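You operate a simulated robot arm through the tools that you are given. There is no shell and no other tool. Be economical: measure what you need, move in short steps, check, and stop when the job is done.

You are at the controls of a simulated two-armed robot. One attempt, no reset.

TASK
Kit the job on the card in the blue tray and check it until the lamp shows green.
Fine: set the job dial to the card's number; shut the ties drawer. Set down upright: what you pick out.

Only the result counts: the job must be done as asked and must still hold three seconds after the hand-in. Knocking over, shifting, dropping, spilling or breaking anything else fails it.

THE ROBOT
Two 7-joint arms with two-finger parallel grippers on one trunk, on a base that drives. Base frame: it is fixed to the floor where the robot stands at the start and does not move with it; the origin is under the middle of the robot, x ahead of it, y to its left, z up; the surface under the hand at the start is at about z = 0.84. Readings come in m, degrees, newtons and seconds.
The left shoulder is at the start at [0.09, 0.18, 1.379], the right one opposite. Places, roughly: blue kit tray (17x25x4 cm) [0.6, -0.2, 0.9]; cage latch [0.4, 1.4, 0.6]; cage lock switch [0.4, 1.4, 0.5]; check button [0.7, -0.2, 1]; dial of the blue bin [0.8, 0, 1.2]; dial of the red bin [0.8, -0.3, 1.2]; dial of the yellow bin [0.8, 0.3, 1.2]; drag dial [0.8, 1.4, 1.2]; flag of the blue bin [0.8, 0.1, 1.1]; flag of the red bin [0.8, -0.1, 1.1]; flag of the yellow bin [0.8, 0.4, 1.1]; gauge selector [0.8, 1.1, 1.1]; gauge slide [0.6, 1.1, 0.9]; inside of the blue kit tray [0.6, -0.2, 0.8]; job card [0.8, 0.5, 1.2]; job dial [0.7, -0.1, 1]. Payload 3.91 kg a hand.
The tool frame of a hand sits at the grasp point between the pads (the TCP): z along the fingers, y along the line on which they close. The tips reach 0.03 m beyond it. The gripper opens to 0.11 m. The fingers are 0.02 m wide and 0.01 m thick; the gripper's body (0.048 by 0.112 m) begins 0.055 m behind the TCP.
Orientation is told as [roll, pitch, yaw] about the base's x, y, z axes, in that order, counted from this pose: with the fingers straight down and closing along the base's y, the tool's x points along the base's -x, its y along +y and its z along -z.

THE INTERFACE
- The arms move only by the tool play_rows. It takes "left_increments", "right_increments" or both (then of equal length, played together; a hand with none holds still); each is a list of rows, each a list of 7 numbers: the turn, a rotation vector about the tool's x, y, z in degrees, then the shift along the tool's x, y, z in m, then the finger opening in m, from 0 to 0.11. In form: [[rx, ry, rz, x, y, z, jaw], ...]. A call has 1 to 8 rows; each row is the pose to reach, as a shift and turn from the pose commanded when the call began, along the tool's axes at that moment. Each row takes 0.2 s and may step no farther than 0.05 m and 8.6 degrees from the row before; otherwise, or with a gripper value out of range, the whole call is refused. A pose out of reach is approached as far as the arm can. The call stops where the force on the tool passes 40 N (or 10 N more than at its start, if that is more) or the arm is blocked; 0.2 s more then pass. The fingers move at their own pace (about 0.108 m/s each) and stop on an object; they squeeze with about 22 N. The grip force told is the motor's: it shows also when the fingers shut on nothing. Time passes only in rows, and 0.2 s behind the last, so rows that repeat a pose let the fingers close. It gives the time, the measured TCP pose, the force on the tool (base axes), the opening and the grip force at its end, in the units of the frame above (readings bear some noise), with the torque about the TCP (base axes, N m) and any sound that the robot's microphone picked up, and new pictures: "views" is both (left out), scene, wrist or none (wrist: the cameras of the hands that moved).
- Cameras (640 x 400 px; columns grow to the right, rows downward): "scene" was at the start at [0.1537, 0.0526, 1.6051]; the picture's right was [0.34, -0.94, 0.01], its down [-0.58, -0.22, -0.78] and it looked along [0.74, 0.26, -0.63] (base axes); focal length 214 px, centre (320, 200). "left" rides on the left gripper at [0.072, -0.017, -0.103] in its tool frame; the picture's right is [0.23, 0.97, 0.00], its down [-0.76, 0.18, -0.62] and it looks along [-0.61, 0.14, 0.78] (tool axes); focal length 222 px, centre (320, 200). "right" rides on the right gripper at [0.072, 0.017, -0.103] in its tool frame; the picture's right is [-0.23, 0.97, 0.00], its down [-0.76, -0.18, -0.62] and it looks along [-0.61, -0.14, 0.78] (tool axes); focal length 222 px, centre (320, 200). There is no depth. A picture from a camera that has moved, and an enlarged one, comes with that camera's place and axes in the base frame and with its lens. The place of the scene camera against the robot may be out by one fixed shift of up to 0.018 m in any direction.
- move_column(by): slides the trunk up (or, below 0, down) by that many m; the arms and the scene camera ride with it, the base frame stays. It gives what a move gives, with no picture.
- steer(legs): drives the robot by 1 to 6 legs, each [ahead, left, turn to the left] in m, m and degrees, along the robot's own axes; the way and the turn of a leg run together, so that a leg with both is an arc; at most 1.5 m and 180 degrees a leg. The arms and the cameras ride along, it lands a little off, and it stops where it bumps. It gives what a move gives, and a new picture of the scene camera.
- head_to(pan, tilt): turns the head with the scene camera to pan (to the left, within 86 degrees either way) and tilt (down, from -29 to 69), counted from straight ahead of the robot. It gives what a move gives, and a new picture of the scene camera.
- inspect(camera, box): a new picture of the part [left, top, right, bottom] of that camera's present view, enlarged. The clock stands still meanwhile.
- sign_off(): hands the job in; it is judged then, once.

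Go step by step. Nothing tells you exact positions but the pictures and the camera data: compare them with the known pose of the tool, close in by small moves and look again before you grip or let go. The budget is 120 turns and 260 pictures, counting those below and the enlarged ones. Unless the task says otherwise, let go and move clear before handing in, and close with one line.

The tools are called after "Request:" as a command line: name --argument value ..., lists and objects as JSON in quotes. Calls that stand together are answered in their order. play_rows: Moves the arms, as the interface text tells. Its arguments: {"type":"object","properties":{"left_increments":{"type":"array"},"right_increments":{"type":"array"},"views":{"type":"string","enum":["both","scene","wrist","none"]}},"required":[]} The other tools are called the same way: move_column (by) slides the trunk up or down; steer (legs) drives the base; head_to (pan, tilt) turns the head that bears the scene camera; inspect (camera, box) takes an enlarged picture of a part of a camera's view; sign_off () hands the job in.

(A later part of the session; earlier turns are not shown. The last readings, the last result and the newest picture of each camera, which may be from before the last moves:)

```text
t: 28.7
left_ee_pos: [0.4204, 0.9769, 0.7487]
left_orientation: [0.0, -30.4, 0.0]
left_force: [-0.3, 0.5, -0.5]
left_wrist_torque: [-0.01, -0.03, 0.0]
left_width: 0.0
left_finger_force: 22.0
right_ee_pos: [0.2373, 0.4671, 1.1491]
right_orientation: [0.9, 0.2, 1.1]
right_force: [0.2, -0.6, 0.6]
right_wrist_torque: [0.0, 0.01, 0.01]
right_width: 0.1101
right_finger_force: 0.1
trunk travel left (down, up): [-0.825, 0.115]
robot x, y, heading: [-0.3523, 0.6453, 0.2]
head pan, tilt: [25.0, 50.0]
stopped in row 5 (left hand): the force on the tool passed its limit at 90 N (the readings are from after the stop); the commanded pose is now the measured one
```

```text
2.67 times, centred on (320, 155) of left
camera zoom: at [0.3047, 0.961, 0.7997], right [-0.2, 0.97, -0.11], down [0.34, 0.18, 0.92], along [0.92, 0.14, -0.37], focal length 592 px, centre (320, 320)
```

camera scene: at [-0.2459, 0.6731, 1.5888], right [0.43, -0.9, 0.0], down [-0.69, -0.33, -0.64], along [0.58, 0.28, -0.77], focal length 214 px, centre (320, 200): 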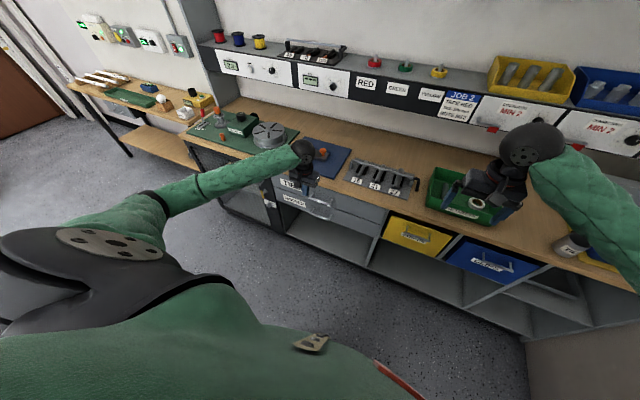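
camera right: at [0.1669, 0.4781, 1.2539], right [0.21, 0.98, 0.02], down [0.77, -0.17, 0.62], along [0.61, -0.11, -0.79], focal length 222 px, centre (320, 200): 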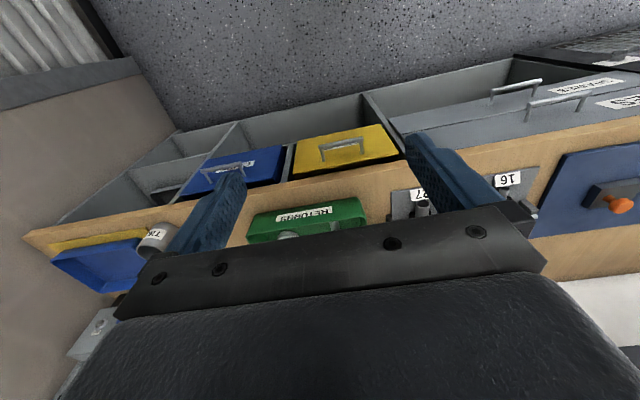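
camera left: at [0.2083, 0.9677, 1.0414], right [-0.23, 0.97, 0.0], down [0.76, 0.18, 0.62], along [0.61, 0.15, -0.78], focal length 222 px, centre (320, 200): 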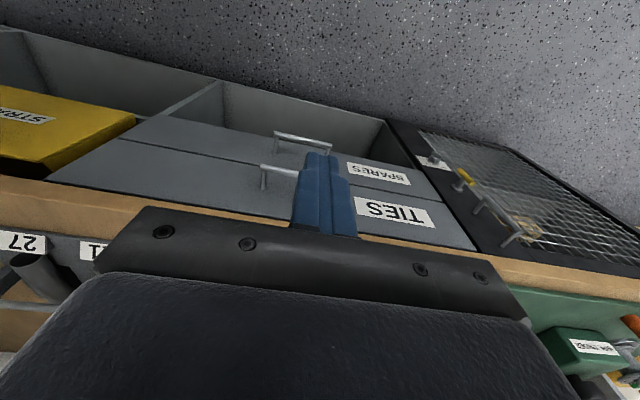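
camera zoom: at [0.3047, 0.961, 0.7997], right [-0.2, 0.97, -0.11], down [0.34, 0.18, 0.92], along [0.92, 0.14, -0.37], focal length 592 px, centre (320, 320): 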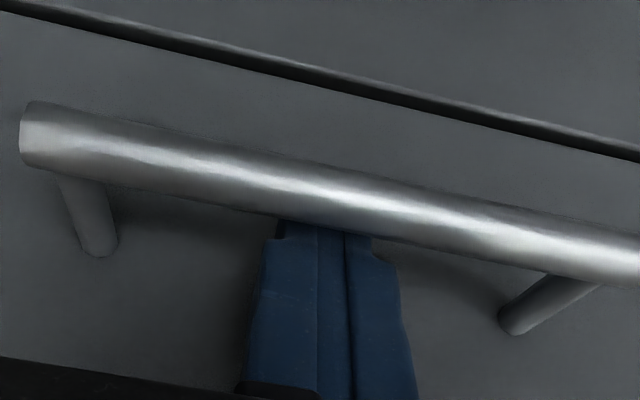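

The tips sit behind the bar. I lower slightly while pulling gently and watch whether the drawer follows.

Request:
play_rows --left_increments '[[0, 0, 0, 0.0092, 0, 0.0039, 0.0], [0, 0, 0, 0.0386, 0, -0.0131, 0.0], [0, 0, 0, 0.0733, 0, -0.0331, 0.0]]' --views "both"

```text
t: 29.5
left_ee_pos: [0.3399, 0.9764, 0.7404]
left_orientation: [0.1, -30.5, 0.0]
left_force: [-2.2, 7.3, 15.9]
left_wrist_torque: [0.03, 0.19, -0.02]
left_width: 0.0001
left_finger_force: 22.0
right_ee_pos: [0.2375, 0.4678, 1.1493]
right_orientation: [0.9, 0.2, 1.1]
right_force: [0.3, 0.2, -0.1]
right_wrist_torque: [0.03, 0.0, 0.01]
right_width: 0.1098
right_finger_force: 0.3
trunk travel left (down, up): [-0.825, 0.115]
robot x, y, heading: [-0.3516, 0.6456, 0.0]
head pan, tilt: [25.0, 50.0]
camera scene: at [-0.249, 0.6762, 1.589], right [0.43, -0.9, 0.0], down [-0.69, -0.33, -0.64], along [0.58, 0.27, -0.77], focal length 214 px, centre (320, 200)
camera left: at [0.2243, 0.9604, 0.7926], right [-0.2, 0.97, -0.11], down [0.34, 0.18, 0.92], along [0.92, 0.14, -0.37], focal length 222 px, centre (320, 200)
```

scene: 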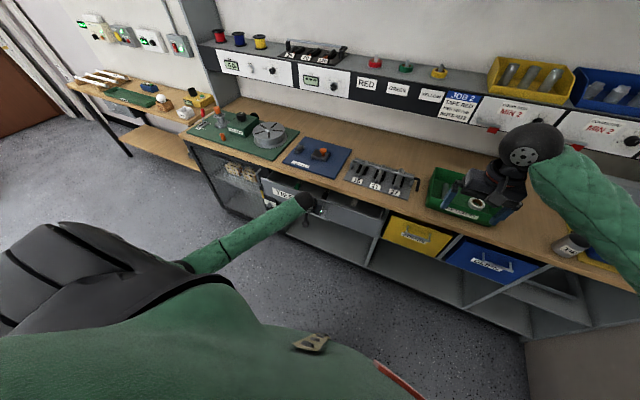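
left: 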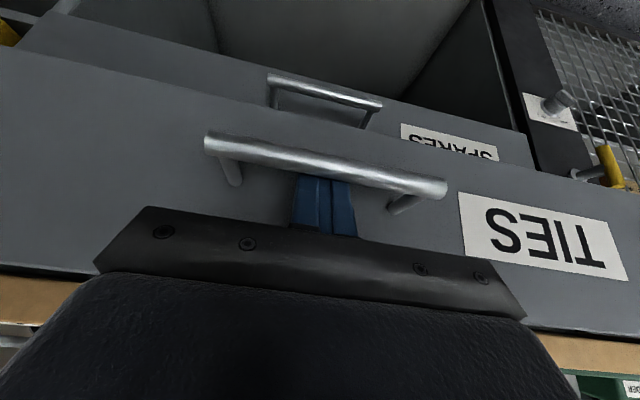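

The drawer follows. I keep pulling another 14 cm.

Request:
play_rows --left_increments '[[0, 0, 0, 0.0346, 0, -0.02, 0.0], [0, 0, 0, 0.0693, 0, -0.04, 0.0], [0, 0, 0, 0.1039, 0, -0.06, 0.0], [0, 0, 0, 0.1212, 0, -0.07, 0.0]]' --views "scene"

Request:
inspect --camera "scene" --box '[240, 150, 400, 250]'

```text
t: 30.5
left_ee_pos: [0.1992, 0.9767, 0.7409]
left_orientation: [0.1, -30.4, 0.1]
left_force: [-1.8, 13.1, 22.8]
left_wrist_torque: [-0.06, 0.34, -0.05]
left_width: 0.0
left_finger_force: 21.5
right_ee_pos: [0.2374, 0.4682, 1.1507]
right_orientation: [0.9, 0.1, 1.1]
right_force: [0.3, 0.9, -0.6]
right_wrist_torque: [-0.01, -0.01, 0.03]
right_width: 0.1102
right_finger_force: 0.1
trunk travel left (down, up): [-0.825, 0.115]
robot x, y, heading: [-0.3537, 0.6462, 0.1]
head pan, tilt: [25.0, 50.0]
camera scene: at [-0.2486, 0.6763, 1.589], right [0.43, -0.9, 0.0], down [-0.69, -0.33, -0.64], along [0.58, 0.27, -0.77], focal length 214 px, centre (320, 200)
```

scene: 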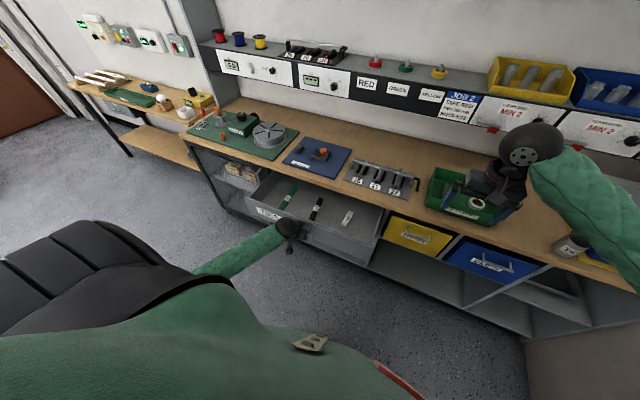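

```text
4.00 times, centred on (320, 200) of scene
camera zoom: at [-0.2486, 0.6763, 1.589], right [0.43, -0.9, 0.0], down [-0.69, -0.33, -0.64], along [0.58, 0.27, -0.77], focal length 858 px, centre (320, 200)
```

zoom: 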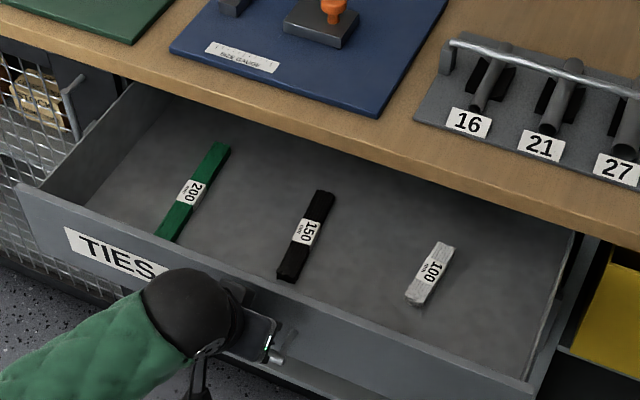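

The drawer is open: bundles 200, 150 and 100; the 100 mm one lies along x at about [0.375, 0.813]. I bring the right hand above it while the left stays at the handle.

Request:
play_rows --right_increments '[[0, 0, 0, -0.015, 0.043, 0.0, 0.06], [0, 0, 0, -0.03, 0.086, 0.01, 0.06], [0, 0, 0, -0.045, 0.129, 0.02, 0.06], [0, 0, 0, -0.06, 0.172, 0.03, 0.06], [0, 0, 0, -0.075, 0.215, 0.04, 0.06], [0, 0, 0, -0.09, 0.258, 0.055, 0.06], [0, 0, 0, -0.1, 0.3, 0.075, 0.06], [-1, 0, 0, -0.115, 0.345, 0.09, 0.06]]' --views "none"

Request:
play_rows --right_increments '[[0, 0, 0, 0, 0, 0.05, 0.06], [0, 0, 0, 0, 0, 0.1, 0.06], [0, 0, 0, 0, 0, 0.14, 0.06]]' --views "both"

```text
t: 32.3
left_ee_pos: [0.1994, 0.9764, 0.7407]
left_orientation: [-0.1, -30.4, 0.1]
left_force: [2.0, 15.3, 30.6]
left_wrist_torque: [-0.75, 0.8, -0.53]
left_width: 0.0002
left_finger_force: 22.3
right_ee_pos: [0.3462, 0.8121, 1.067]
right_orientation: [1.9, 0.1, 1.1]
right_force: [-0.5, 0.2, 0.2]
right_wrist_torque: [0.01, 0.0, 0.02]
right_width: 0.06
right_finger_force: 0.1
trunk travel left (down, up): [-0.825, 0.115]
robot x, y, heading: [-0.3534, 0.6438, 0.3]
head pan, tilt: [25.0, 50.0]
```

```text
t: 33.1
left_ee_pos: [0.1992, 0.9764, 0.7409]
left_orientation: [0.1, -30.3, 0.1]
left_force: [-0.3, 11.7, 30.0]
left_wrist_torque: [-0.16, 0.58, 0.07]
left_width: 0.0001
left_finger_force: 22.5
right_ee_pos: [0.3443, 0.8193, 0.9237]
right_orientation: [1.9, 0.1, 1.2]
right_force: [-0.4, 0.6, 0.5]
right_wrist_torque: [0.01, 0.01, 0.02]
right_width: 0.0597
right_finger_force: 0.0
trunk travel left (down, up): [-0.825, 0.115]
robot x, y, heading: [-0.3527, 0.6448, 0.1]
head pan, tilt: [25.0, 50.0]
camera scene: at [-0.2486, 0.6761, 1.589], right [0.43, -0.9, 0.0], down [-0.69, -0.33, -0.64], along [0.58, 0.27, -0.77], focal length 214 px, centre (320, 200)
camera right: at [0.2725, 0.8316, 1.029], right [0.21, 0.98, 0.03], down [0.77, -0.18, 0.62], along [0.61, -0.1, -0.79], focal length 222 px, centre (320, 200)
```

scene: 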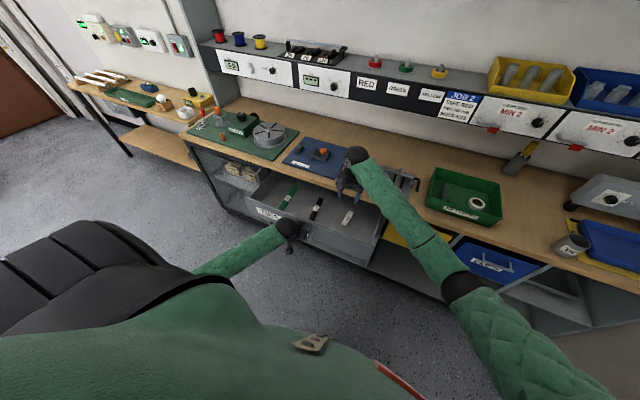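
right: 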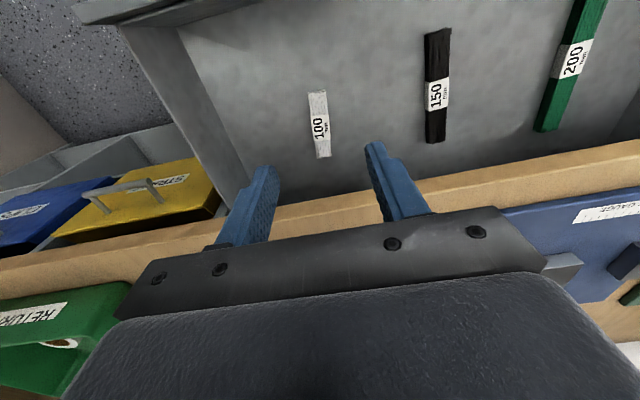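

The 100 bundle is centred near x≈0.385, y≈0.817. I align and descend partway, then look.

Request:
play_rows --right_increments '[[1, 0, -0.5, -0.02, 0, 0.03, 0.06], [2, 0, -1, -0.034, 0.0, 0.06, 0.06], [2, 0, -1, -0.034, 0.0, 0.1, 0.06], [2, 0, -1, -0.034, 0.0, 0.145, 0.06]]' --views "wrist"

```text
t: 34.1
left_ee_pos: [0.1982, 0.9771, 0.7397]
left_orientation: [0.0, -30.5, 0.0]
left_force: [0.5, 12.2, 28.4]
left_wrist_torque: [-0.06, 0.62, -0.01]
left_width: 0.0
left_finger_force: 21.5
right_ee_pos: [0.3782, 0.8269, 0.7795]
right_orientation: [-0.1, 0.1, 2.2]
right_force: [-0.4, -0.5, 0.5]
right_wrist_torque: [0.0, -0.01, 0.05]
right_width: 0.0602
right_finger_force: 0.1
trunk travel left (down, up): [-0.825, 0.115]
robot x, y, heading: [-0.3533, 0.6432, 0.3]
head pan, tilt: [25.0, 50.0]
camera right: at [0.3058, 0.8413, 0.8839], right [0.19, 0.98, 0.0], down [0.77, -0.15, 0.62], along [0.61, -0.12, -0.78], focal length 222 px, centre (320, 200)
```

right: 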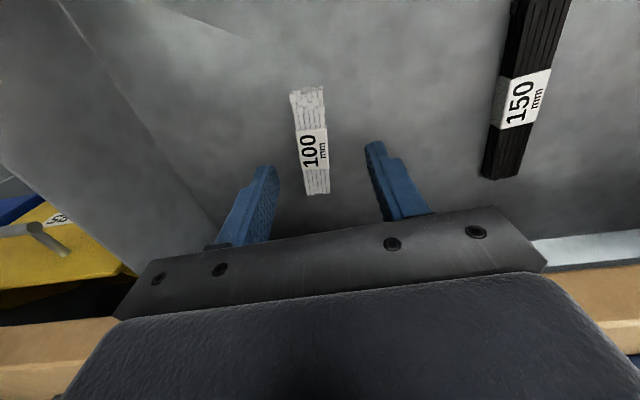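

Both views put the bundle at about [0.385, 0.818, 0.70]. I correct sideways and descend toward the drawer floor.

Request:
play_rows --right_increments '[[0, 0, 1, -0.003, -0.009, 0.015, 0.06], [0, 0, 2, -0.003, -0.009, 0.04, 0.06], [0, 0, 2, -0.003, -0.009, 0.052, 0.06]]' --views "wrist"

```text
t: 34.9
left_ee_pos: [0.1991, 0.976, 0.7415]
left_orientation: [0.1, -30.4, 0.1]
left_force: [-0.1, 10.5, 29.5]
left_wrist_torque: [0.1, 0.7, 0.15]
left_width: 0.0
left_finger_force: 21.7
right_ee_pos: [0.3827, 0.8201, 0.7274]
right_orientation: [-0.1, 0.2, 0.0]
right_force: [1.1, -0.2, -0.7]
right_wrist_torque: [-0.04, 0.01, 0.02]
right_width: 0.0599
right_finger_force: 0.0
trunk travel left (down, up): [-0.825, 0.115]
robot x, y, heading: [-0.35, 0.6457, 0.0]
head pan, tilt: [25.0, 50.0]
camera right: at [0.3107, 0.8353, 0.8325], right [0.22, 0.97, 0.0], down [0.76, -0.17, 0.62], along [0.61, -0.14, -0.78], focal length 222 px, centre (320, 200)
```

right: 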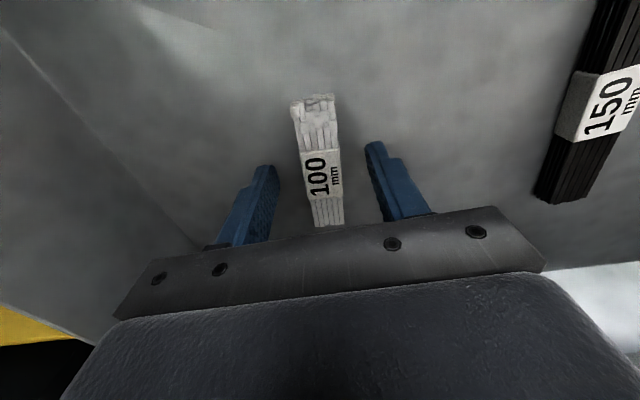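

The bundle is between the fingers. I go down a few millimetres more and close.

Request:
play_rows --right_increments '[[0, 0, 0, 0, 0, 0.005, 0.06], [0, 0, 0, 0, 0, 0.005, 0.03], [0, 0, 0, 0, 0, 0.005, 0.0], [0, 0, 0, 0, 0, 0.005, 0.0]]' --views "wrist"

```text
t: 35.9
left_ee_pos: [0.1988, 0.9769, 0.741]
left_orientation: [0.1, -30.5, 0.0]
left_force: [-0.5, 9.1, 29.9]
left_wrist_torque: [0.21, 0.79, 0.14]
left_width: 0.0003
left_finger_force: 21.5
right_ee_pos: [0.3826, 0.8178, 0.7227]
right_orientation: [0.0, 0.0, 0.2]
right_force: [-0.3, 0.1, 0.3]
right_wrist_torque: [0.0, 0.0, 0.0]
right_width: 0.0259
right_finger_force: 21.5
trunk travel left (down, up): [-0.825, 0.115]
robot x, y, heading: [-0.3551, 0.6454, 0.3]
head pan, tilt: [25.0, 50.0]
camera right: at [0.3102, 0.8348, 0.8274], right [0.22, 0.97, 0.0], down [0.76, -0.17, 0.62], along [0.61, -0.14, -0.78], focal length 222 px, centre (320, 200)
```

right: 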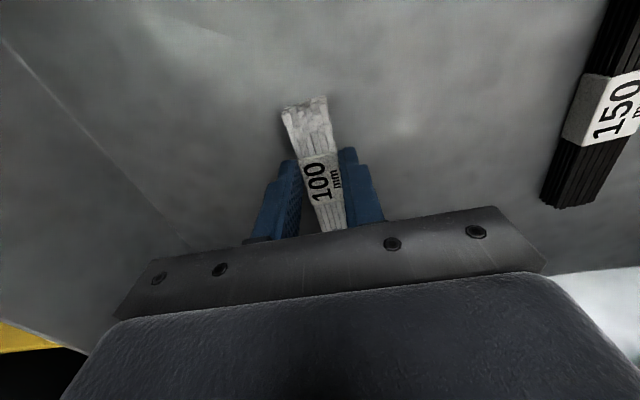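

Gripped (26 mm). I lift a little, back it away from the bench edge and raise it out.

Request:
play_rows --right_increments '[[0, 0, 0, 0, 0, -0.02, 0.0], [0, 0, 0, 0.03, 0, -0.035, 0.0], [0, 0, 0, 0.06, 0, -0.045, 0.0], [0, 0, 0, 0.065, 0, -0.09, 0.0], [0, 0, 0, 0.065, 0, -0.14, 0.0], [0, 0, 0, 0.065, 0, -0.19, 0.0], [0, 0, 0, 0.065, 0, -0.24, 0.0], [0, 0, 0, 0.065, 0, -0.29, 0.0]]' --views "wrist"

```text
t: 37.7
left_ee_pos: [0.1976, 0.9759, 0.7405]
left_orientation: [0.0, -30.4, 0.1]
left_force: [-1.0, 10.5, 29.7]
left_wrist_torque: [-0.71, 1.23, -0.33]
left_width: 0.0001
left_finger_force: 21.9
right_ee_pos: [0.316, 0.8179, 1.016]
right_orientation: [-0.1, 0.1, 0.3]
right_force: [-0.3, -0.5, -1.0]
right_wrist_torque: [-0.01, 0.01, -0.01]
right_width: 0.0258
right_finger_force: 21.6
trunk travel left (down, up): [-0.825, 0.115]
robot x, y, heading: [-0.3534, 0.6417, 0.0]
head pan, tilt: [25.0, 50.0]
camera right: at [0.2436, 0.8344, 1.1196], right [0.22, 0.97, 0.0], down [0.76, -0.17, 0.62], along [0.6, -0.14, -0.78], focal length 222 px, centre (320, 200)
```

right: 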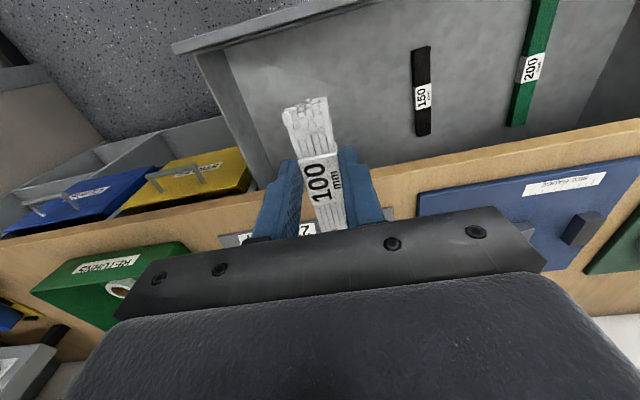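

Ties in hand. Now I push the drawer shut with the left fingers against the drawer face.

Request:
play_rows --left_increments '[[0, 0, 0, -0.036, 0, 0.018, 0.0], [0, 0, 0, -0.0745, 0, 0.04, 0.0], [0, 0, 0, -0.1134, 0, 0.0625, 0.0], [0, 0, 0, -0.1524, 0, 0.085, 0.0], [0, 0, 0, -0.178, 0, 0.1, 0.0], [0, 0, 0, -0.19, 0, 0.107, 0.0]]' --views "scene"

Request:
inspect --camera "scene" --box '[240, 150, 400, 250]'

```text
t: 39.1
left_ee_pos: [0.4197, 0.977, 0.7432]
left_orientation: [0.0, -30.2, 0.0]
left_force: [-0.1, 0.3, -0.6]
left_wrist_torque: [0.01, 0.0, 0.0]
left_width: 0.0
left_finger_force: 22.3
right_ee_pos: [0.3189, 0.8187, 1.0151]
right_orientation: [-0.1, 0.3, 0.1]
right_force: [0.1, 0.4, 0.4]
right_wrist_torque: [-0.02, 0.0, 0.0]
right_width: 0.0259
right_finger_force: 21.9
trunk travel left (down, up): [-0.825, 0.115]
robot x, y, heading: [-0.355, 0.6456, 0.4]
head pan, tilt: [25.0, 50.0]
camera scene: at [-0.2461, 0.6761, 1.5886], right [0.43, -0.9, 0.0], down [-0.69, -0.33, -0.64], along [0.58, 0.27, -0.77], focal length 214 px, centre (320, 200)
```

scene: 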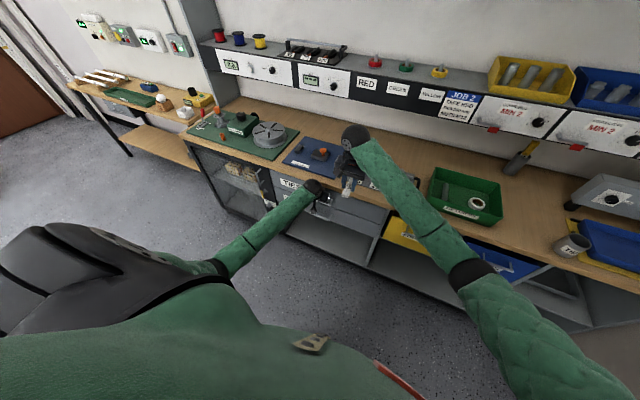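

```text
4.00 times, centred on (320, 200) of scene
camera zoom: at [-0.2461, 0.6761, 1.5886], right [0.43, -0.9, 0.0], down [-0.69, -0.33, -0.64], along [0.58, 0.27, -0.77], focal length 858 px, centre (320, 200)
```

zoom: 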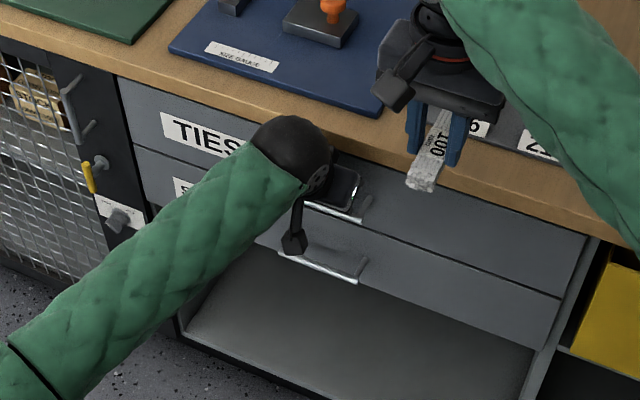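

Drawer shut. I withdraw the left hand along its fingers and raise the right hand.

Request:
play_rows --left_increments '[[0, 0, 0, 0.003, 0, -0.002, 0.0], [0, 0, 0, 0.003, 0, -0.04, 0.0], [0, 0, 0, 0.003, 0, -0.085, 0.0], [0, 0, 0, 0.013, 0, -0.13, 0.0], [0, 7.5, 0, 0.023, 0, -0.175, 0.0], [0, 15, 0, 0.023, 0, -0.22, 0.0], [0, 22.5, 0, 0.023, 0, -0.265, 0.0], [0, 30, 0, 0.02, 0, -0.31, 0.0]]' --right_increments '[[0, 0, 0, 0, 0, 0, 0.0], [0, 0, 0, 0, -0.04, 0, 0.0], [0, 0, 0, 0, -0.08, -0.02, 0.0], [0, 0, 0, 0, -0.12, -0.04, 0.0], [0, 0, 0, 0, -0.16, -0.06, 0.0], [0, 0, 0, 0, -0.2, -0.08, 0.0], [0, 0, 0, 0, -0.24, -0.1, 0.0], [0, 0, 0, 0, -0.28, -0.12, 0.0]]' --views "scene"

Request:
inspect --camera "scene" --box '[240, 150, 400, 250]'

```text
t: 40.9
left_ee_pos: [0.2448, 0.9806, 1.0014]
left_orientation: [0.0, -0.2, 0.1]
left_force: [-0.1, 0.1, -0.7]
left_wrist_torque: [0.04, -0.02, 0.03]
left_width: 0.0
left_finger_force: 21.7
right_ee_pos: [0.3185, 0.5352, 1.131]
right_orientation: [-0.1, 0.3, 0.2]
right_force: [-0.2, 0.1, -0.2]
right_wrist_torque: [0.02, 0.01, -0.02]
right_width: 0.026
right_finger_force: 22.3
trunk travel left (down, up): [-0.825, 0.115]
robot x, y, heading: [-0.3537, 0.6412, 0.4]
head pan, tilt: [25.0, 50.0]
camera scene: at [-0.2471, 0.6764, 1.5885], right [0.43, -0.9, 0.0], down [-0.69, -0.33, -0.64], along [0.58, 0.27, -0.77], focal length 214 px, centre (320, 200)
```

scene: 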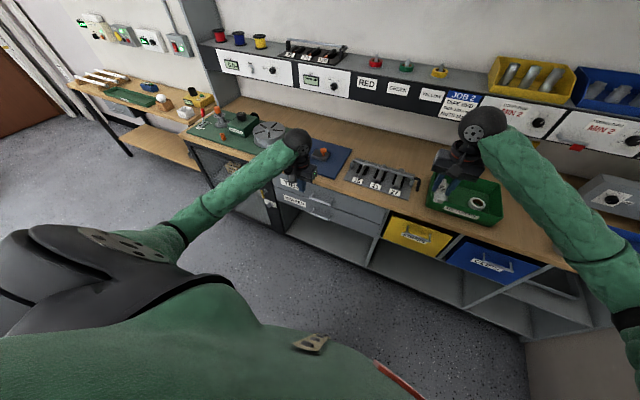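

```text
4.00 times, centred on (320, 200) of scene
camera zoom: at [-0.2471, 0.6764, 1.5885], right [0.43, -0.9, 0.0], down [-0.69, -0.33, -0.64], along [0.58, 0.27, -0.77], focal length 858 px, centre (320, 200)
```

zoom: 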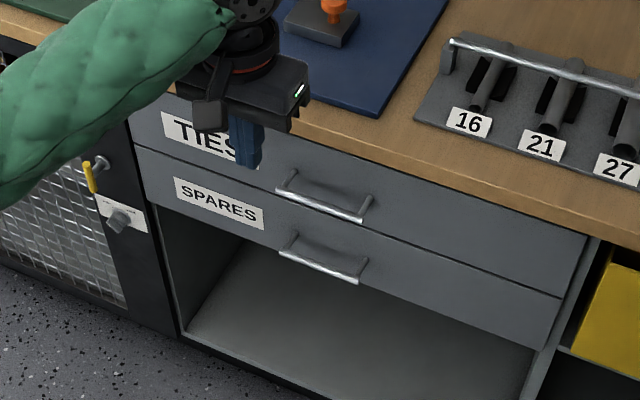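

The TIES drawer is shut as before. I raise the left hand high and drive toward the bench to view the tape pegs.

Request:
play_rows --left_increments '[[0, 0, 0, 0, 0, -0.05, 0.11], [0, 0, 0, 0, -0.01, -0.098, 0.11], [0, 0, 0, 0, -0.02, -0.147, 0.11], [0, 0, 0, 0, -0.03, -0.196, 0.11], [0, 0, 0, 0, -0.04, -0.245, 0.11], [0, 0, 0, 0, -0.05, -0.294, 0.11], [0, 0, 0, 0, -0.06, -0.343, 0.11], [0, 0, 0, 0, -0.07, -0.39, 0.11]]' --views "none"

Request:
steer --legs '[[0.37, 0, -0.4]]'

Request:
inspect --camera "left" --box '[0, 0, 640, 400]'

```text
t: 42.7
left_ee_pos: [0.24, 0.9037, 1.3896]
left_orientation: [0.2, -0.3, 0.1]
left_force: [-0.2, 0.0, -0.1]
left_wrist_torque: [0.02, -0.01, 0.01]
left_width: 0.1101
left_finger_force: 0.0
right_ee_pos: [0.3186, 0.5349, 1.1307]
right_orientation: [0.1, 0.2, 0.3]
right_force: [0.1, -0.3, -1.0]
right_wrist_torque: [0.0, 0.02, 0.0]
right_width: 0.0262
right_finger_force: 22.5
trunk travel left (down, up): [-0.825, 0.115]
robot x, y, heading: [-0.3551, 0.6457, 0.3]
head pan, tilt: [25.0, 50.0]
```

```text
t: 45.1
left_ee_pos: [0.6106, 0.8976, 1.3905]
left_orientation: [0.0, -0.3, -0.6]
left_force: [-0.2, 0.4, -0.2]
left_wrist_torque: [0.0, -0.01, -0.01]
left_width: 0.11
left_finger_force: 0.1
right_ee_pos: [0.683, 0.5265, 1.1301]
right_orientation: [-0.1, 0.2, -0.5]
right_force: [0.3, 1.3, -0.2]
right_wrist_torque: [0.01, 0.06, -0.01]
right_width: 0.0259
right_finger_force: 21.8
trunk travel left (down, up): [-0.825, 0.115]
robot x, y, heading: [0.0149, 0.6426, -0.4]
head pan, tilt: [25.0, 50.0]
camera scene: at [0.1196, 0.674, 1.5887], right [0.42, -0.91, 0.0], down [-0.7, -0.32, -0.64], along [0.58, 0.27, -0.77], focal length 214 px, centre (320, 200)
```

scene: 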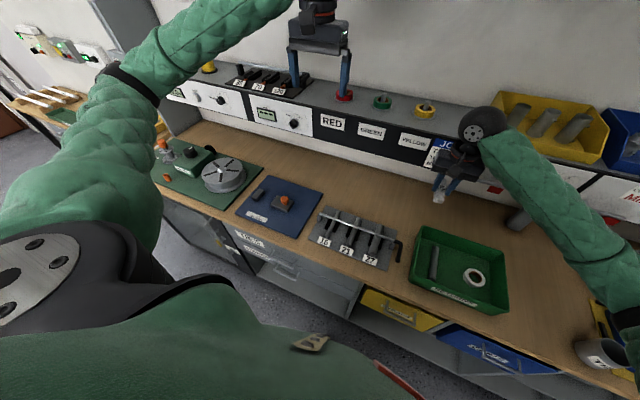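

```text
1.00 times, centred on (320, 200) of left (not enlarged: the box is as wide or as high as the picture)
camera zoom: at [0.5361, 0.8821, 1.4921], right [-0.22, 0.98, 0.0], down [0.76, 0.17, 0.63], along [0.61, 0.14, -0.78], focal length 222 px, centre (320, 200)
```

zoom: 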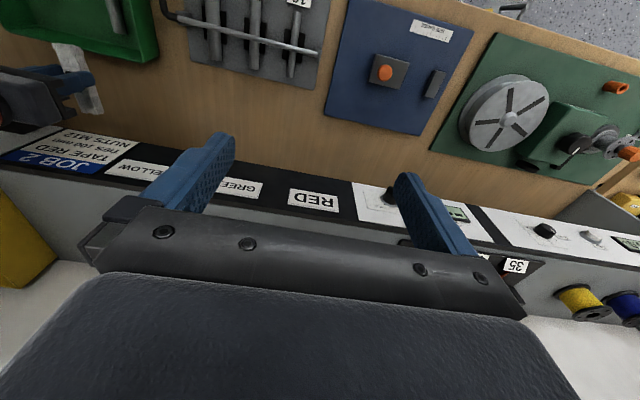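

Tape rolls sit on the ledge (top ≈1.2), red at about [0.89, 0.93]. I bring the left hand forward to see it between the fingers.

Request:
play_rows --left_increments '[[0, 0, 0, -0.038, 0.007, 0.016, 0.11], [0, 0, 0, -0.076, 0.014, 0.032, 0.11], [0, 0, 0, -0.114, 0.021, 0.048, 0.11], [0, 0, 0, -0.152, 0.028, 0.064, 0.11], [0, 0, 0, -0.19, 0.035, 0.07, 0.11]]' --views "both"

```text
t: 46.3
left_ee_pos: [0.8035, 0.9313, 1.3174]
left_orientation: [0.1, -0.3, -0.6]
left_force: [0.2, -0.3, -0.4]
left_wrist_torque: [-0.01, -0.01, 0.03]
left_width: 0.1101
left_finger_force: 0.1
right_ee_pos: [0.6837, 0.5263, 1.1288]
right_orientation: [-0.2, 0.4, -0.4]
right_force: [0.7, 0.1, -0.1]
right_wrist_torque: [-0.02, -0.01, 0.02]
right_width: 0.0261
right_finger_force: 22.1
trunk travel left (down, up): [-0.825, 0.115]
robot x, y, heading: [0.0115, 0.6425, -0.2]
head pan, tilt: [25.0, 50.0]
camera scene: at [0.1217, 0.6732, 1.5885], right [0.42, -0.91, 0.0], down [-0.7, -0.32, -0.64], along [0.58, 0.27, -0.77], focal length 214 px, centre (320, 200)
camera left: at [0.7305, 0.915, 1.4195], right [-0.22, 0.98, 0.0], down [0.76, 0.17, 0.63], along [0.61, 0.14, -0.78], focal length 222 px, centre (320, 200)
```

scene: 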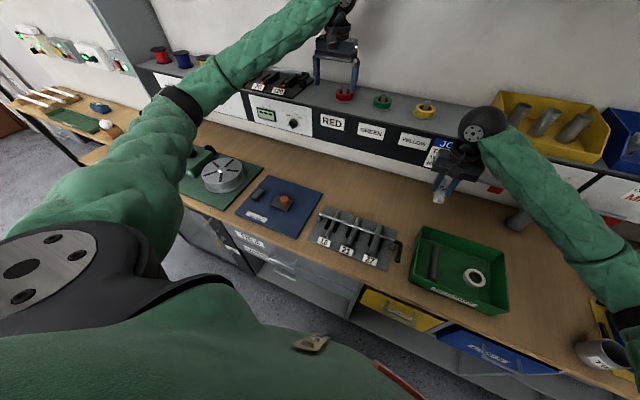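
left: 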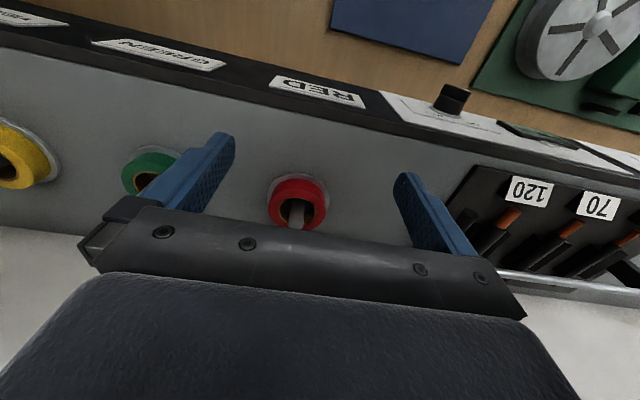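

Red tape is at about [0.872, 0.925, 1.24], ~6 cm across. I move over it and descend partway.

Request:
play_rows --left_increments '[[0, 0, 0, -0.034, -0.003, 0.01, 0.11], [0, 0, 0, -0.068, -0.006, 0.02, 0.11], [0, 0, 0, -0.068, -0.006, 0.05, 0.11]]' --views "wrist"

Request:
inspect --camera "scene" --box '[280, 30, 440, 130]'

```text
t: 47.1
left_ee_pos: [0.8679, 0.927, 1.2699]
left_orientation: [0.0, -0.4, -0.5]
left_force: [0.8, -0.8, -0.7]
left_wrist_torque: [-0.01, -0.02, 0.0]
left_width: 0.11
left_finger_force: 0.0
right_ee_pos: [0.6814, 0.5276, 1.1301]
right_orientation: [0.0, 0.1, -0.4]
right_force: [0.1, 0.9, -0.5]
right_wrist_torque: [-0.03, 0.01, 0.01]
right_width: 0.0257
right_finger_force: 21.8
trunk travel left (down, up): [-0.825, 0.115]
robot x, y, heading: [0.016, 0.6433, -0.6]
head pan, tilt: [25.0, 50.0]
camera left: at [0.7945, 0.912, 1.3722], right [-0.22, 0.98, 0.0], down [0.76, 0.17, 0.63], along [0.61, 0.13, -0.78], focal length 222 px, centre (320, 200)
```

left: 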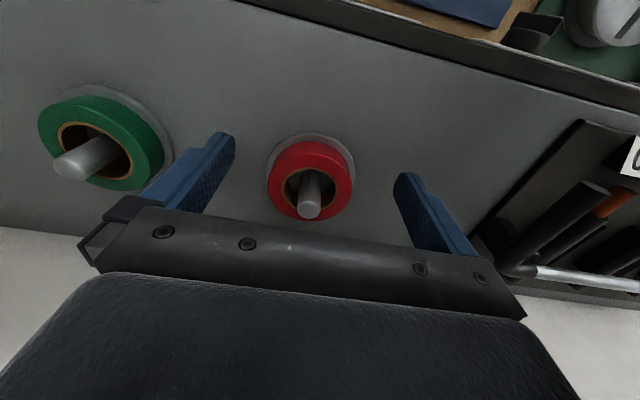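

```text
4.00 times, centred on (360, 80) of scene
camera zoom: at [0.1187, 0.6756, 1.5889], right [0.42, -0.91, 0.0], down [-0.7, -0.32, -0.64], along [0.58, 0.27, -0.77], focal length 858 px, centre (160, 680)
```

zoom: 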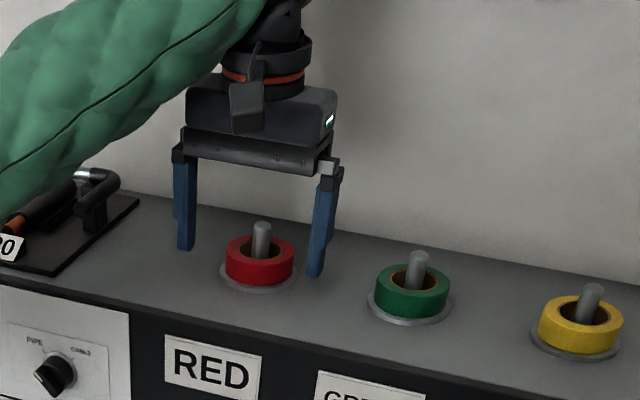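

Recomputed: tape centre about [0.887, 0.924, 1.23]. I shift 2 cm forward and lower further.

Request:
play_rows --left_increments '[[0, 0, 0, -0.019, -0.003, 0.0, 0.11], [0, 0, 0, -0.019, -0.003, 0.018, 0.11]]' --views "wrist"

Request:
inspect --camera "scene" --box '[280, 30, 440, 130]'

```text
t: 47.7
left_ee_pos: [0.8871, 0.9242, 1.2531]
left_orientation: [0.0, -0.3, -0.6]
left_force: [-0.3, 0.2, -0.3]
left_wrist_torque: [-0.01, 0.01, -0.01]
left_width: 0.1099
left_finger_force: 0.0
right_ee_pos: [0.6824, 0.5267, 1.1311]
right_orientation: [-0.1, 0.2, -0.5]
right_force: [0.3, 0.4, 0.1]
right_wrist_torque: [0.0, -0.02, 0.02]
right_width: 0.026
right_finger_force: 22.3
trunk travel left (down, up): [-0.825, 0.115]
robot x, y, heading: [0.0103, 0.6436, -0.5]
head pan, tilt: [25.0, 50.0]
camera left: at [0.8133, 0.9089, 1.3553], right [-0.22, 0.98, 0.0], down [0.76, 0.17, 0.63], along [0.61, 0.14, -0.78], focal length 222 px, centre (320, 200)
```

left: 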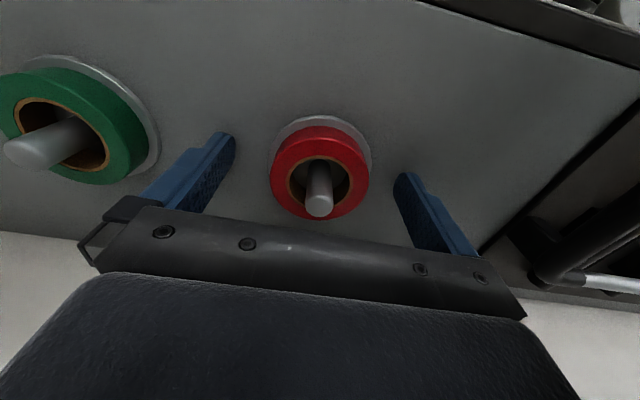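

```text
4.00 times, centred on (360, 80) of scene
camera zoom: at [0.1194, 0.6756, 1.5887], right [0.42, -0.91, 0.0], down [-0.7, -0.32, -0.64], along [0.58, 0.27, -0.77], focal length 858 px, centre (160, 680)
```

zoom: 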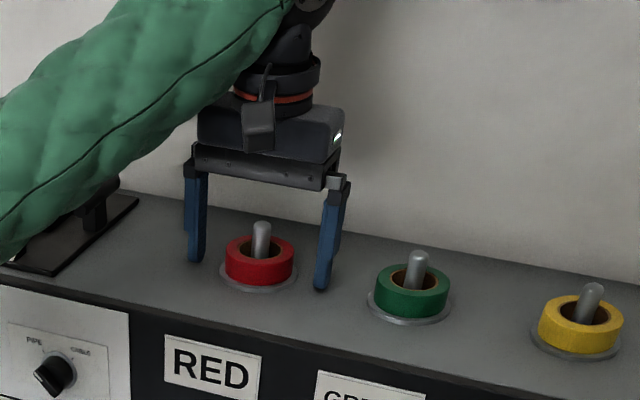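

Well centred. I close on the tape.

Request:
play_rows --left_increments '[[0, 0, 0, 0, 0, 0.002, 0.08], [0, 0, 0, 0, 0, 0.002, 0.05], [0, 0, 0, 0, 0, 0.002, 0.03], [0, 0, 0, 0, 0, 0.002, 0.03]]' --views "wrist"

```text
t: 48.7
left_ee_pos: [0.8876, 0.9255, 1.2508]
left_orientation: [0.1, -0.3, -0.5]
left_force: [8.3, 13.1, 10.6]
left_wrist_torque: [0.37, -0.23, 1.24]
left_width: 0.0716
left_finger_force: 44.8
right_ee_pos: [0.682, 0.5282, 1.1291]
right_orientation: [0.0, 0.2, -0.5]
right_force: [0.3, -0.7, -0.6]
right_wrist_torque: [0.0, -0.02, -0.04]
right_width: 0.0259
right_finger_force: 22.7
trunk travel left (down, up): [-0.825, 0.115]
robot x, y, heading: [0.0177, 0.645, -0.3]
head pan, tilt: [25.0, 50.0]
camera left: at [0.8135, 0.9094, 1.3535], right [-0.22, 0.98, 0.0], down [0.76, 0.17, 0.63], along [0.61, 0.14, -0.78], focal length 222 px, centre (320, 200)
```

left: 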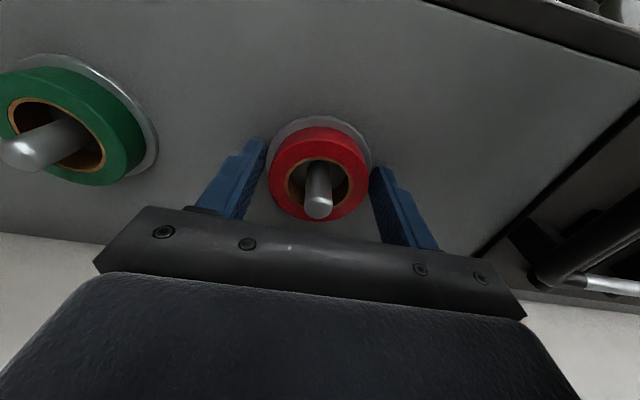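

Width 0.072 with high force suggests I have the base flange. I open, rise about 1 cm, and close again on the tape itself.

Request:
play_rows --left_increments '[[0, 0, 0, 0, 0, 0, 0.1], [0, 0, 0, 0, 0, -0.004, 0.1], [0, 0, 0, 0, 0, -0.01, 0.1], [0, 0, 0, 0, 0, -0.01, 0.06], [0, 0, 0, 0, 0, -0.01, 0.03], [0, 0, 0, 0, 0, -0.01, 0.03]]' --views "wrist"

Request:
inspect --camera "scene" --box '[300, 55, 400, 117]'

```text
t: 50.1
left_ee_pos: [0.8882, 0.9209, 1.2615]
left_orientation: [0.1, -0.3, -0.6]
left_force: [-0.4, -0.6, 0.4]
left_wrist_torque: [-0.09, 0.01, 0.01]
left_width: 0.0527
left_finger_force: 21.9
right_ee_pos: [0.683, 0.5268, 1.1299]
right_orientation: [-0.1, 0.3, -0.6]
right_force: [0.0, -0.3, -0.3]
right_wrist_torque: [0.0, -0.01, -0.05]
right_width: 0.0261
right_finger_force: 22.0
trunk travel left (down, up): [-0.825, 0.115]
robot x, y, heading: [0.0118, 0.6442, -0.3]
head pan, tilt: [25.0, 50.0]
camera left: at [0.8136, 0.9063, 1.3632], right [-0.22, 0.98, 0.0], down [0.76, 0.17, 0.63], along [0.61, 0.14, -0.78], focal length 222 px, centre (320, 200)
```

left: 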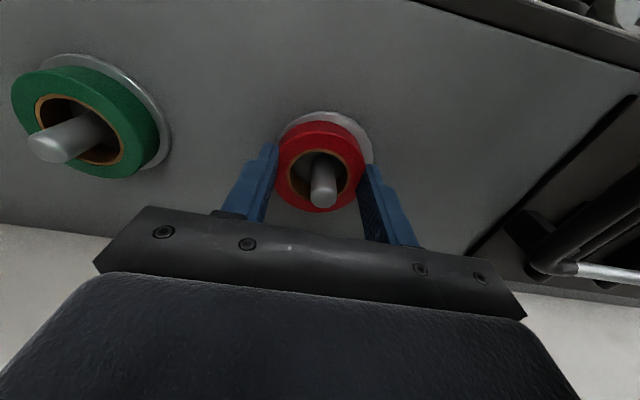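

```text
6.40 times, centred on (350, 86) of scene
camera zoom: at [0.1197, 0.6739, 1.5887], right [0.42, -0.91, 0.0], down [-0.7, -0.32, -0.64], along [0.58, 0.27, -0.77], focal length 1373 px, centre (128, 930)
```

zoom: 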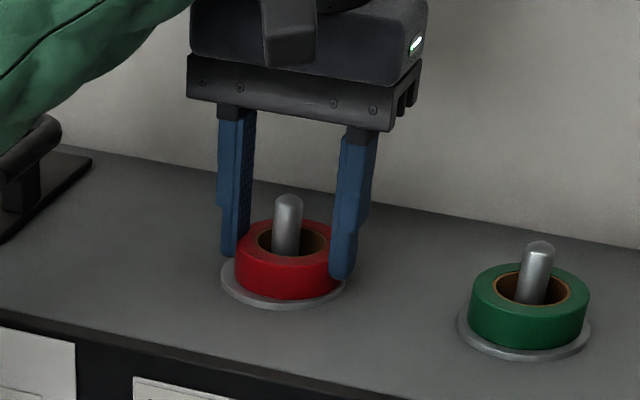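

Now it holds the tape at 53 mm. I lift it straight up off the peg.

Request:
play_rows --left_increments '[[0, 0, 0, 0, 0, -0.015, 0.03], [0, 0, 0, 0, 0, -0.03, 0.03], [0, 0, 0, 0, 0, -0.05, 0.03], [0, 0, 0, 0, 0, -0.075, 0.03], [0, 0, 0, 0, 0, -0.1, 0.03]]' --views "wrist"

Request:
inspect --camera "scene" --box '[280, 30, 440, 130]'

```text
t: 51.3
left_ee_pos: [0.8883, 0.9196, 1.3604]
left_orientation: [0.0, -0.3, -0.6]
left_force: [0.5, 0.5, -0.2]
left_wrist_torque: [0.0, -0.01, -0.03]
left_width: 0.0526
left_finger_force: 21.6
right_ee_pos: [0.6813, 0.5268, 1.1305]
right_orientation: [-0.1, 0.2, -0.6]
right_force: [-0.1, -0.1, 0.2]
right_wrist_torque: [-0.03, -0.03, -0.04]
right_width: 0.0261
right_finger_force: 21.5
trunk travel left (down, up): [-0.825, 0.115]
robot x, y, heading: [0.0117, 0.6425, -0.4]
head pan, tilt: [25.0, 50.0]
camera left: at [0.8137, 0.9044, 1.4623], right [-0.22, 0.98, 0.0], down [0.76, 0.17, 0.63], along [0.61, 0.14, -0.78], focal length 222 px, centre (320, 200)
```

left: 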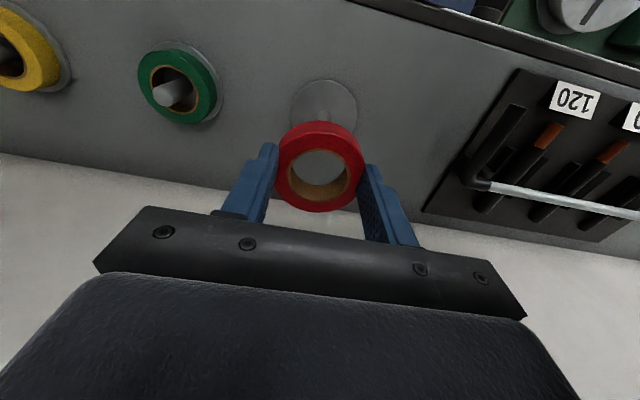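

```text
4.00 times, centred on (360, 80) of scene
camera zoom: at [0.1192, 0.6736, 1.5886], right [0.42, -0.91, 0.0], down [-0.7, -0.32, -0.64], along [0.58, 0.27, -0.77], focal length 858 px, centre (160, 680)
```

zoom: 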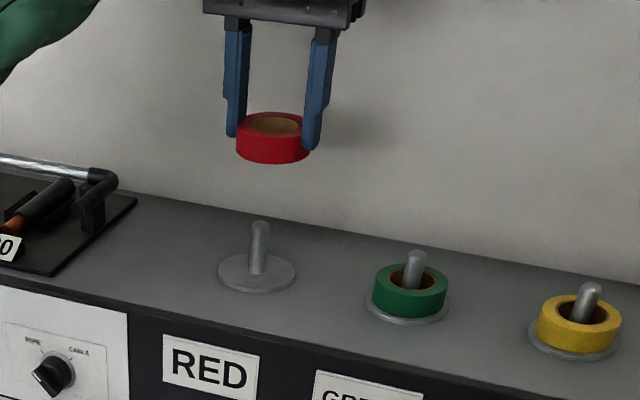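

The red tape is free. I retract both hands from the ledge, then drive right toward the tray.

Request:
play_rows --left_increments '[[0, 0, 0, 0.045, 0, 0, 0.03], [0, 0, 0, 0.09, 0, 0, 0.03], [0, 0, 0, 0.135, 0, 0, 0.03], [0, 0, 0, 0.18, 0, 0.01, 0.03], [0, 0, 0, 0.225, 0, 0.02, 0.03], [0, 0, 0, 0.27, 0, 0.03, 0.03], [0, 0, 0, 0.3, 0, 0.04, 0.03]]' --right_increments '[[0, 0, 0, 0.03, 0, 0, 0.0], [0, 0, 0, 0.06, 0, 0, 0.0], [0, 0, 0, 0.09, 0, 0, 0.0], [0, 0, 0, 0.11, 0, 0, 0.0], [0, 0, 0, 0.11, 0, 0, 0.0], [0, 0, 0, 0.11, 0, 0, 0.0], [0, 0, 0, 0.11, 0, 0, 0.0]]' --views "none"

Request:
steer --legs '[[-0.05, -0.36, 0]]'

Request:
head_to --pan -30 --tilt 45

```text
t: 52.9
left_ee_pos: [0.5856, 0.922, 1.3197]
left_orientation: [0.0, -0.3, -0.7]
left_force: [-0.2, -0.4, -0.4]
left_wrist_torque: [0.01, 0.0, 0.02]
left_width: 0.0529
left_finger_force: 22.2
right_ee_pos: [0.5723, 0.5275, 1.129]
right_orientation: [-0.1, 0.1, -0.5]
right_force: [-1.2, 0.9, -0.7]
right_wrist_torque: [0.02, 0.03, 0.02]
right_width: 0.026
right_finger_force: 22.4
trunk travel left (down, up): [-0.825, 0.115]
robot x, y, heading: [0.0111, 0.6461, -0.6]
head pan, tilt: [25.0, 50.0]
```

```text
t: 55.1
left_ee_pos: [0.5359, 0.5662, 1.3196]
left_orientation: [0.0, -0.3, -1.0]
left_force: [-0.6, 0.0, -0.3]
left_wrist_torque: [0.0, 0.02, 0.02]
left_width: 0.0527
left_finger_force: 22.2
right_ee_pos: [0.5195, 0.1719, 1.1289]
right_orientation: [-0.1, 0.2, -0.9]
right_force: [0.0, 0.3, -1.6]
right_wrist_torque: [0.01, -0.01, 0.03]
right_width: 0.0259
right_finger_force: 21.9
trunk travel left (down, up): [-0.825, 0.115]
robot x, y, heading: [-0.0428, 0.2948, -0.7]
head pan, tilt: [25.0, 50.0]
camera scene: at [0.0674, 0.3213, 1.5887], right [0.41, -0.91, 0.0], down [-0.7, -0.31, -0.64], along [0.59, 0.26, -0.77], focal length 214 px, centre (320, 200)
```

scene: 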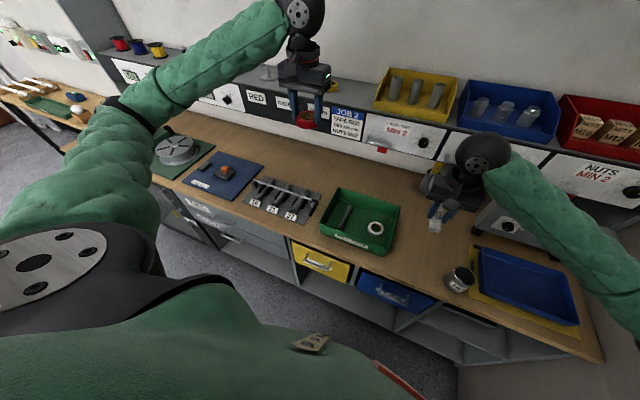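

```text
t: 56.4
left_ee_pos: [0.5377, 0.5652, 1.3194]
left_orientation: [0.1, -0.2, -1.0]
left_force: [-0.2, 0.6, -0.3]
left_wrist_torque: [0.01, 0.01, 0.05]
left_width: 0.0528
left_finger_force: 21.7
right_ee_pos: [0.5202, 0.1708, 1.128]
right_orientation: [-0.1, 0.3, -0.9]
right_force: [-0.5, 0.2, -0.3]
right_wrist_torque: [0.0, -0.01, 0.0]
right_width: 0.0263
right_finger_force: 22.2
trunk travel left (down, up): [-0.825, 0.115]
robot x, y, heading: [-0.039, 0.288, -0.7]
head pan, tilt: [-30.0, 45.0]
camera scene: at [0.0669, 0.248, 1.5956], right [-0.51, -0.86, 0.0], down [-0.61, 0.36, -0.71], along [0.61, -0.36, -0.71], focal length 214 px, centre (320, 200)
```

scene: 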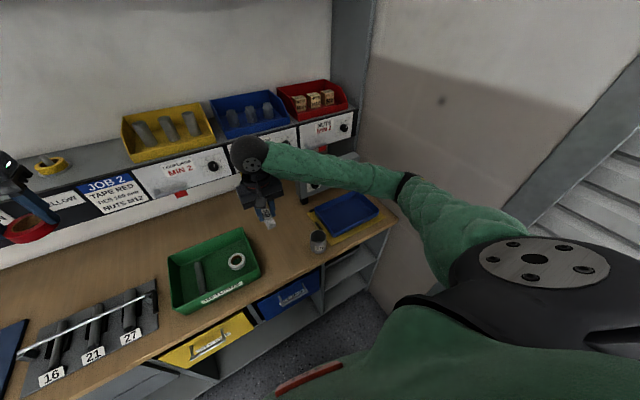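

The tray is at about [0.58, -0.19]. I bring the ties over the tray with the right hand.

Request:
play_rows --right_increments '[[0, 0, 0, -0.01, -0.045, 0.0, 0.0], [0, 0, 0, -0.015, -0.09, 0.0, 0.0], [0, 0, 0, -0.02, -0.135, 0.01, 0.0], [0, 0, 0, -0.025, -0.18, 0.02, 0.0], [0, 0, 0, -0.03, -0.225, 0.03, 0.0], [0, 0, 0, -0.035, -0.27, 0.04, 0.0], [0, 0, 0, -0.04, -0.315, 0.05, 0.0], [0, 0, 0, -0.045, -0.36, 0.06, 0.0]]' --views "both"

```text
t: 58.0
left_ee_pos: [0.5384, 0.7219, 1.3318]
left_orientation: [0.4, -1.4, 14.1]
left_force: [-0.6, 0.2, -0.8]
left_wrist_torque: [0.01, -0.03, -0.01]
left_width: 0.0529
left_finger_force: 22.0
right_ee_pos: [0.7354, 0.0629, 1.0875]
right_orientation: [1.0, -0.1, 15.8]
right_force: [-112.7, 64.7, 20.0]
right_wrist_torque: [-5.31, -10.27, 2.58]
right_width: 0.0259
right_finger_force: 22.0
trunk travel left (down, up): [-0.825, 0.115]
robot x, y, heading: [0.0654, 0.3225, 14.5]
head pan, tilt: [-30.0, 45.0]
stopped in row 8 (right hand): the force on the tool passed its limit at 266 N (the readings are from after the stop); the commanded pose is now the measured one
camera scene: at [0.1497, 0.3589, 1.6029], right [-0.27, -0.96, 0.02], down [-0.67, 0.17, -0.73], along [0.7, -0.21, -0.69], focal length 214 px, centre (320, 200)
camera right: at [0.6615, 0.057, 1.1918], right [-0.05, 1.0, 0.02], down [0.78, 0.03, 0.62], along [0.62, 0.04, -0.78], focal length 222 px, centre (320, 200)
```

scene: 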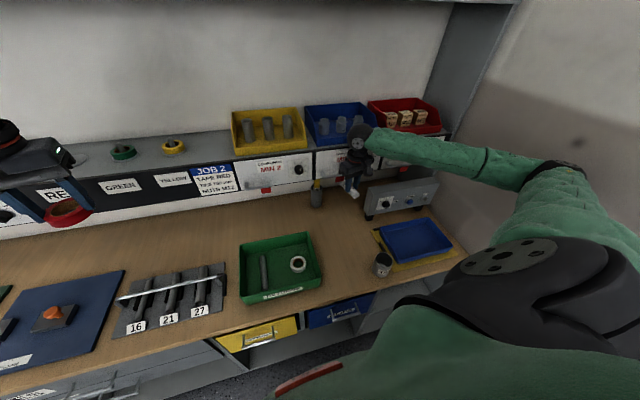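
right: 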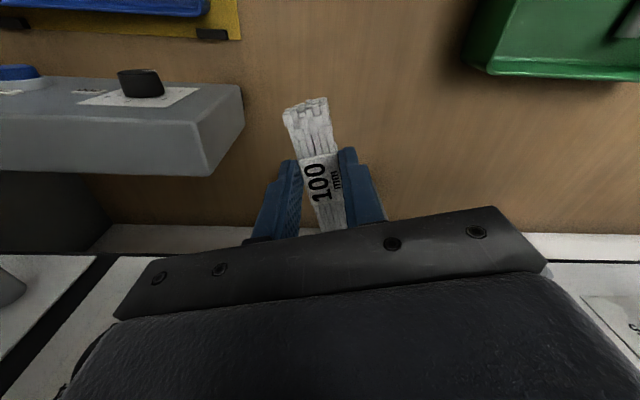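

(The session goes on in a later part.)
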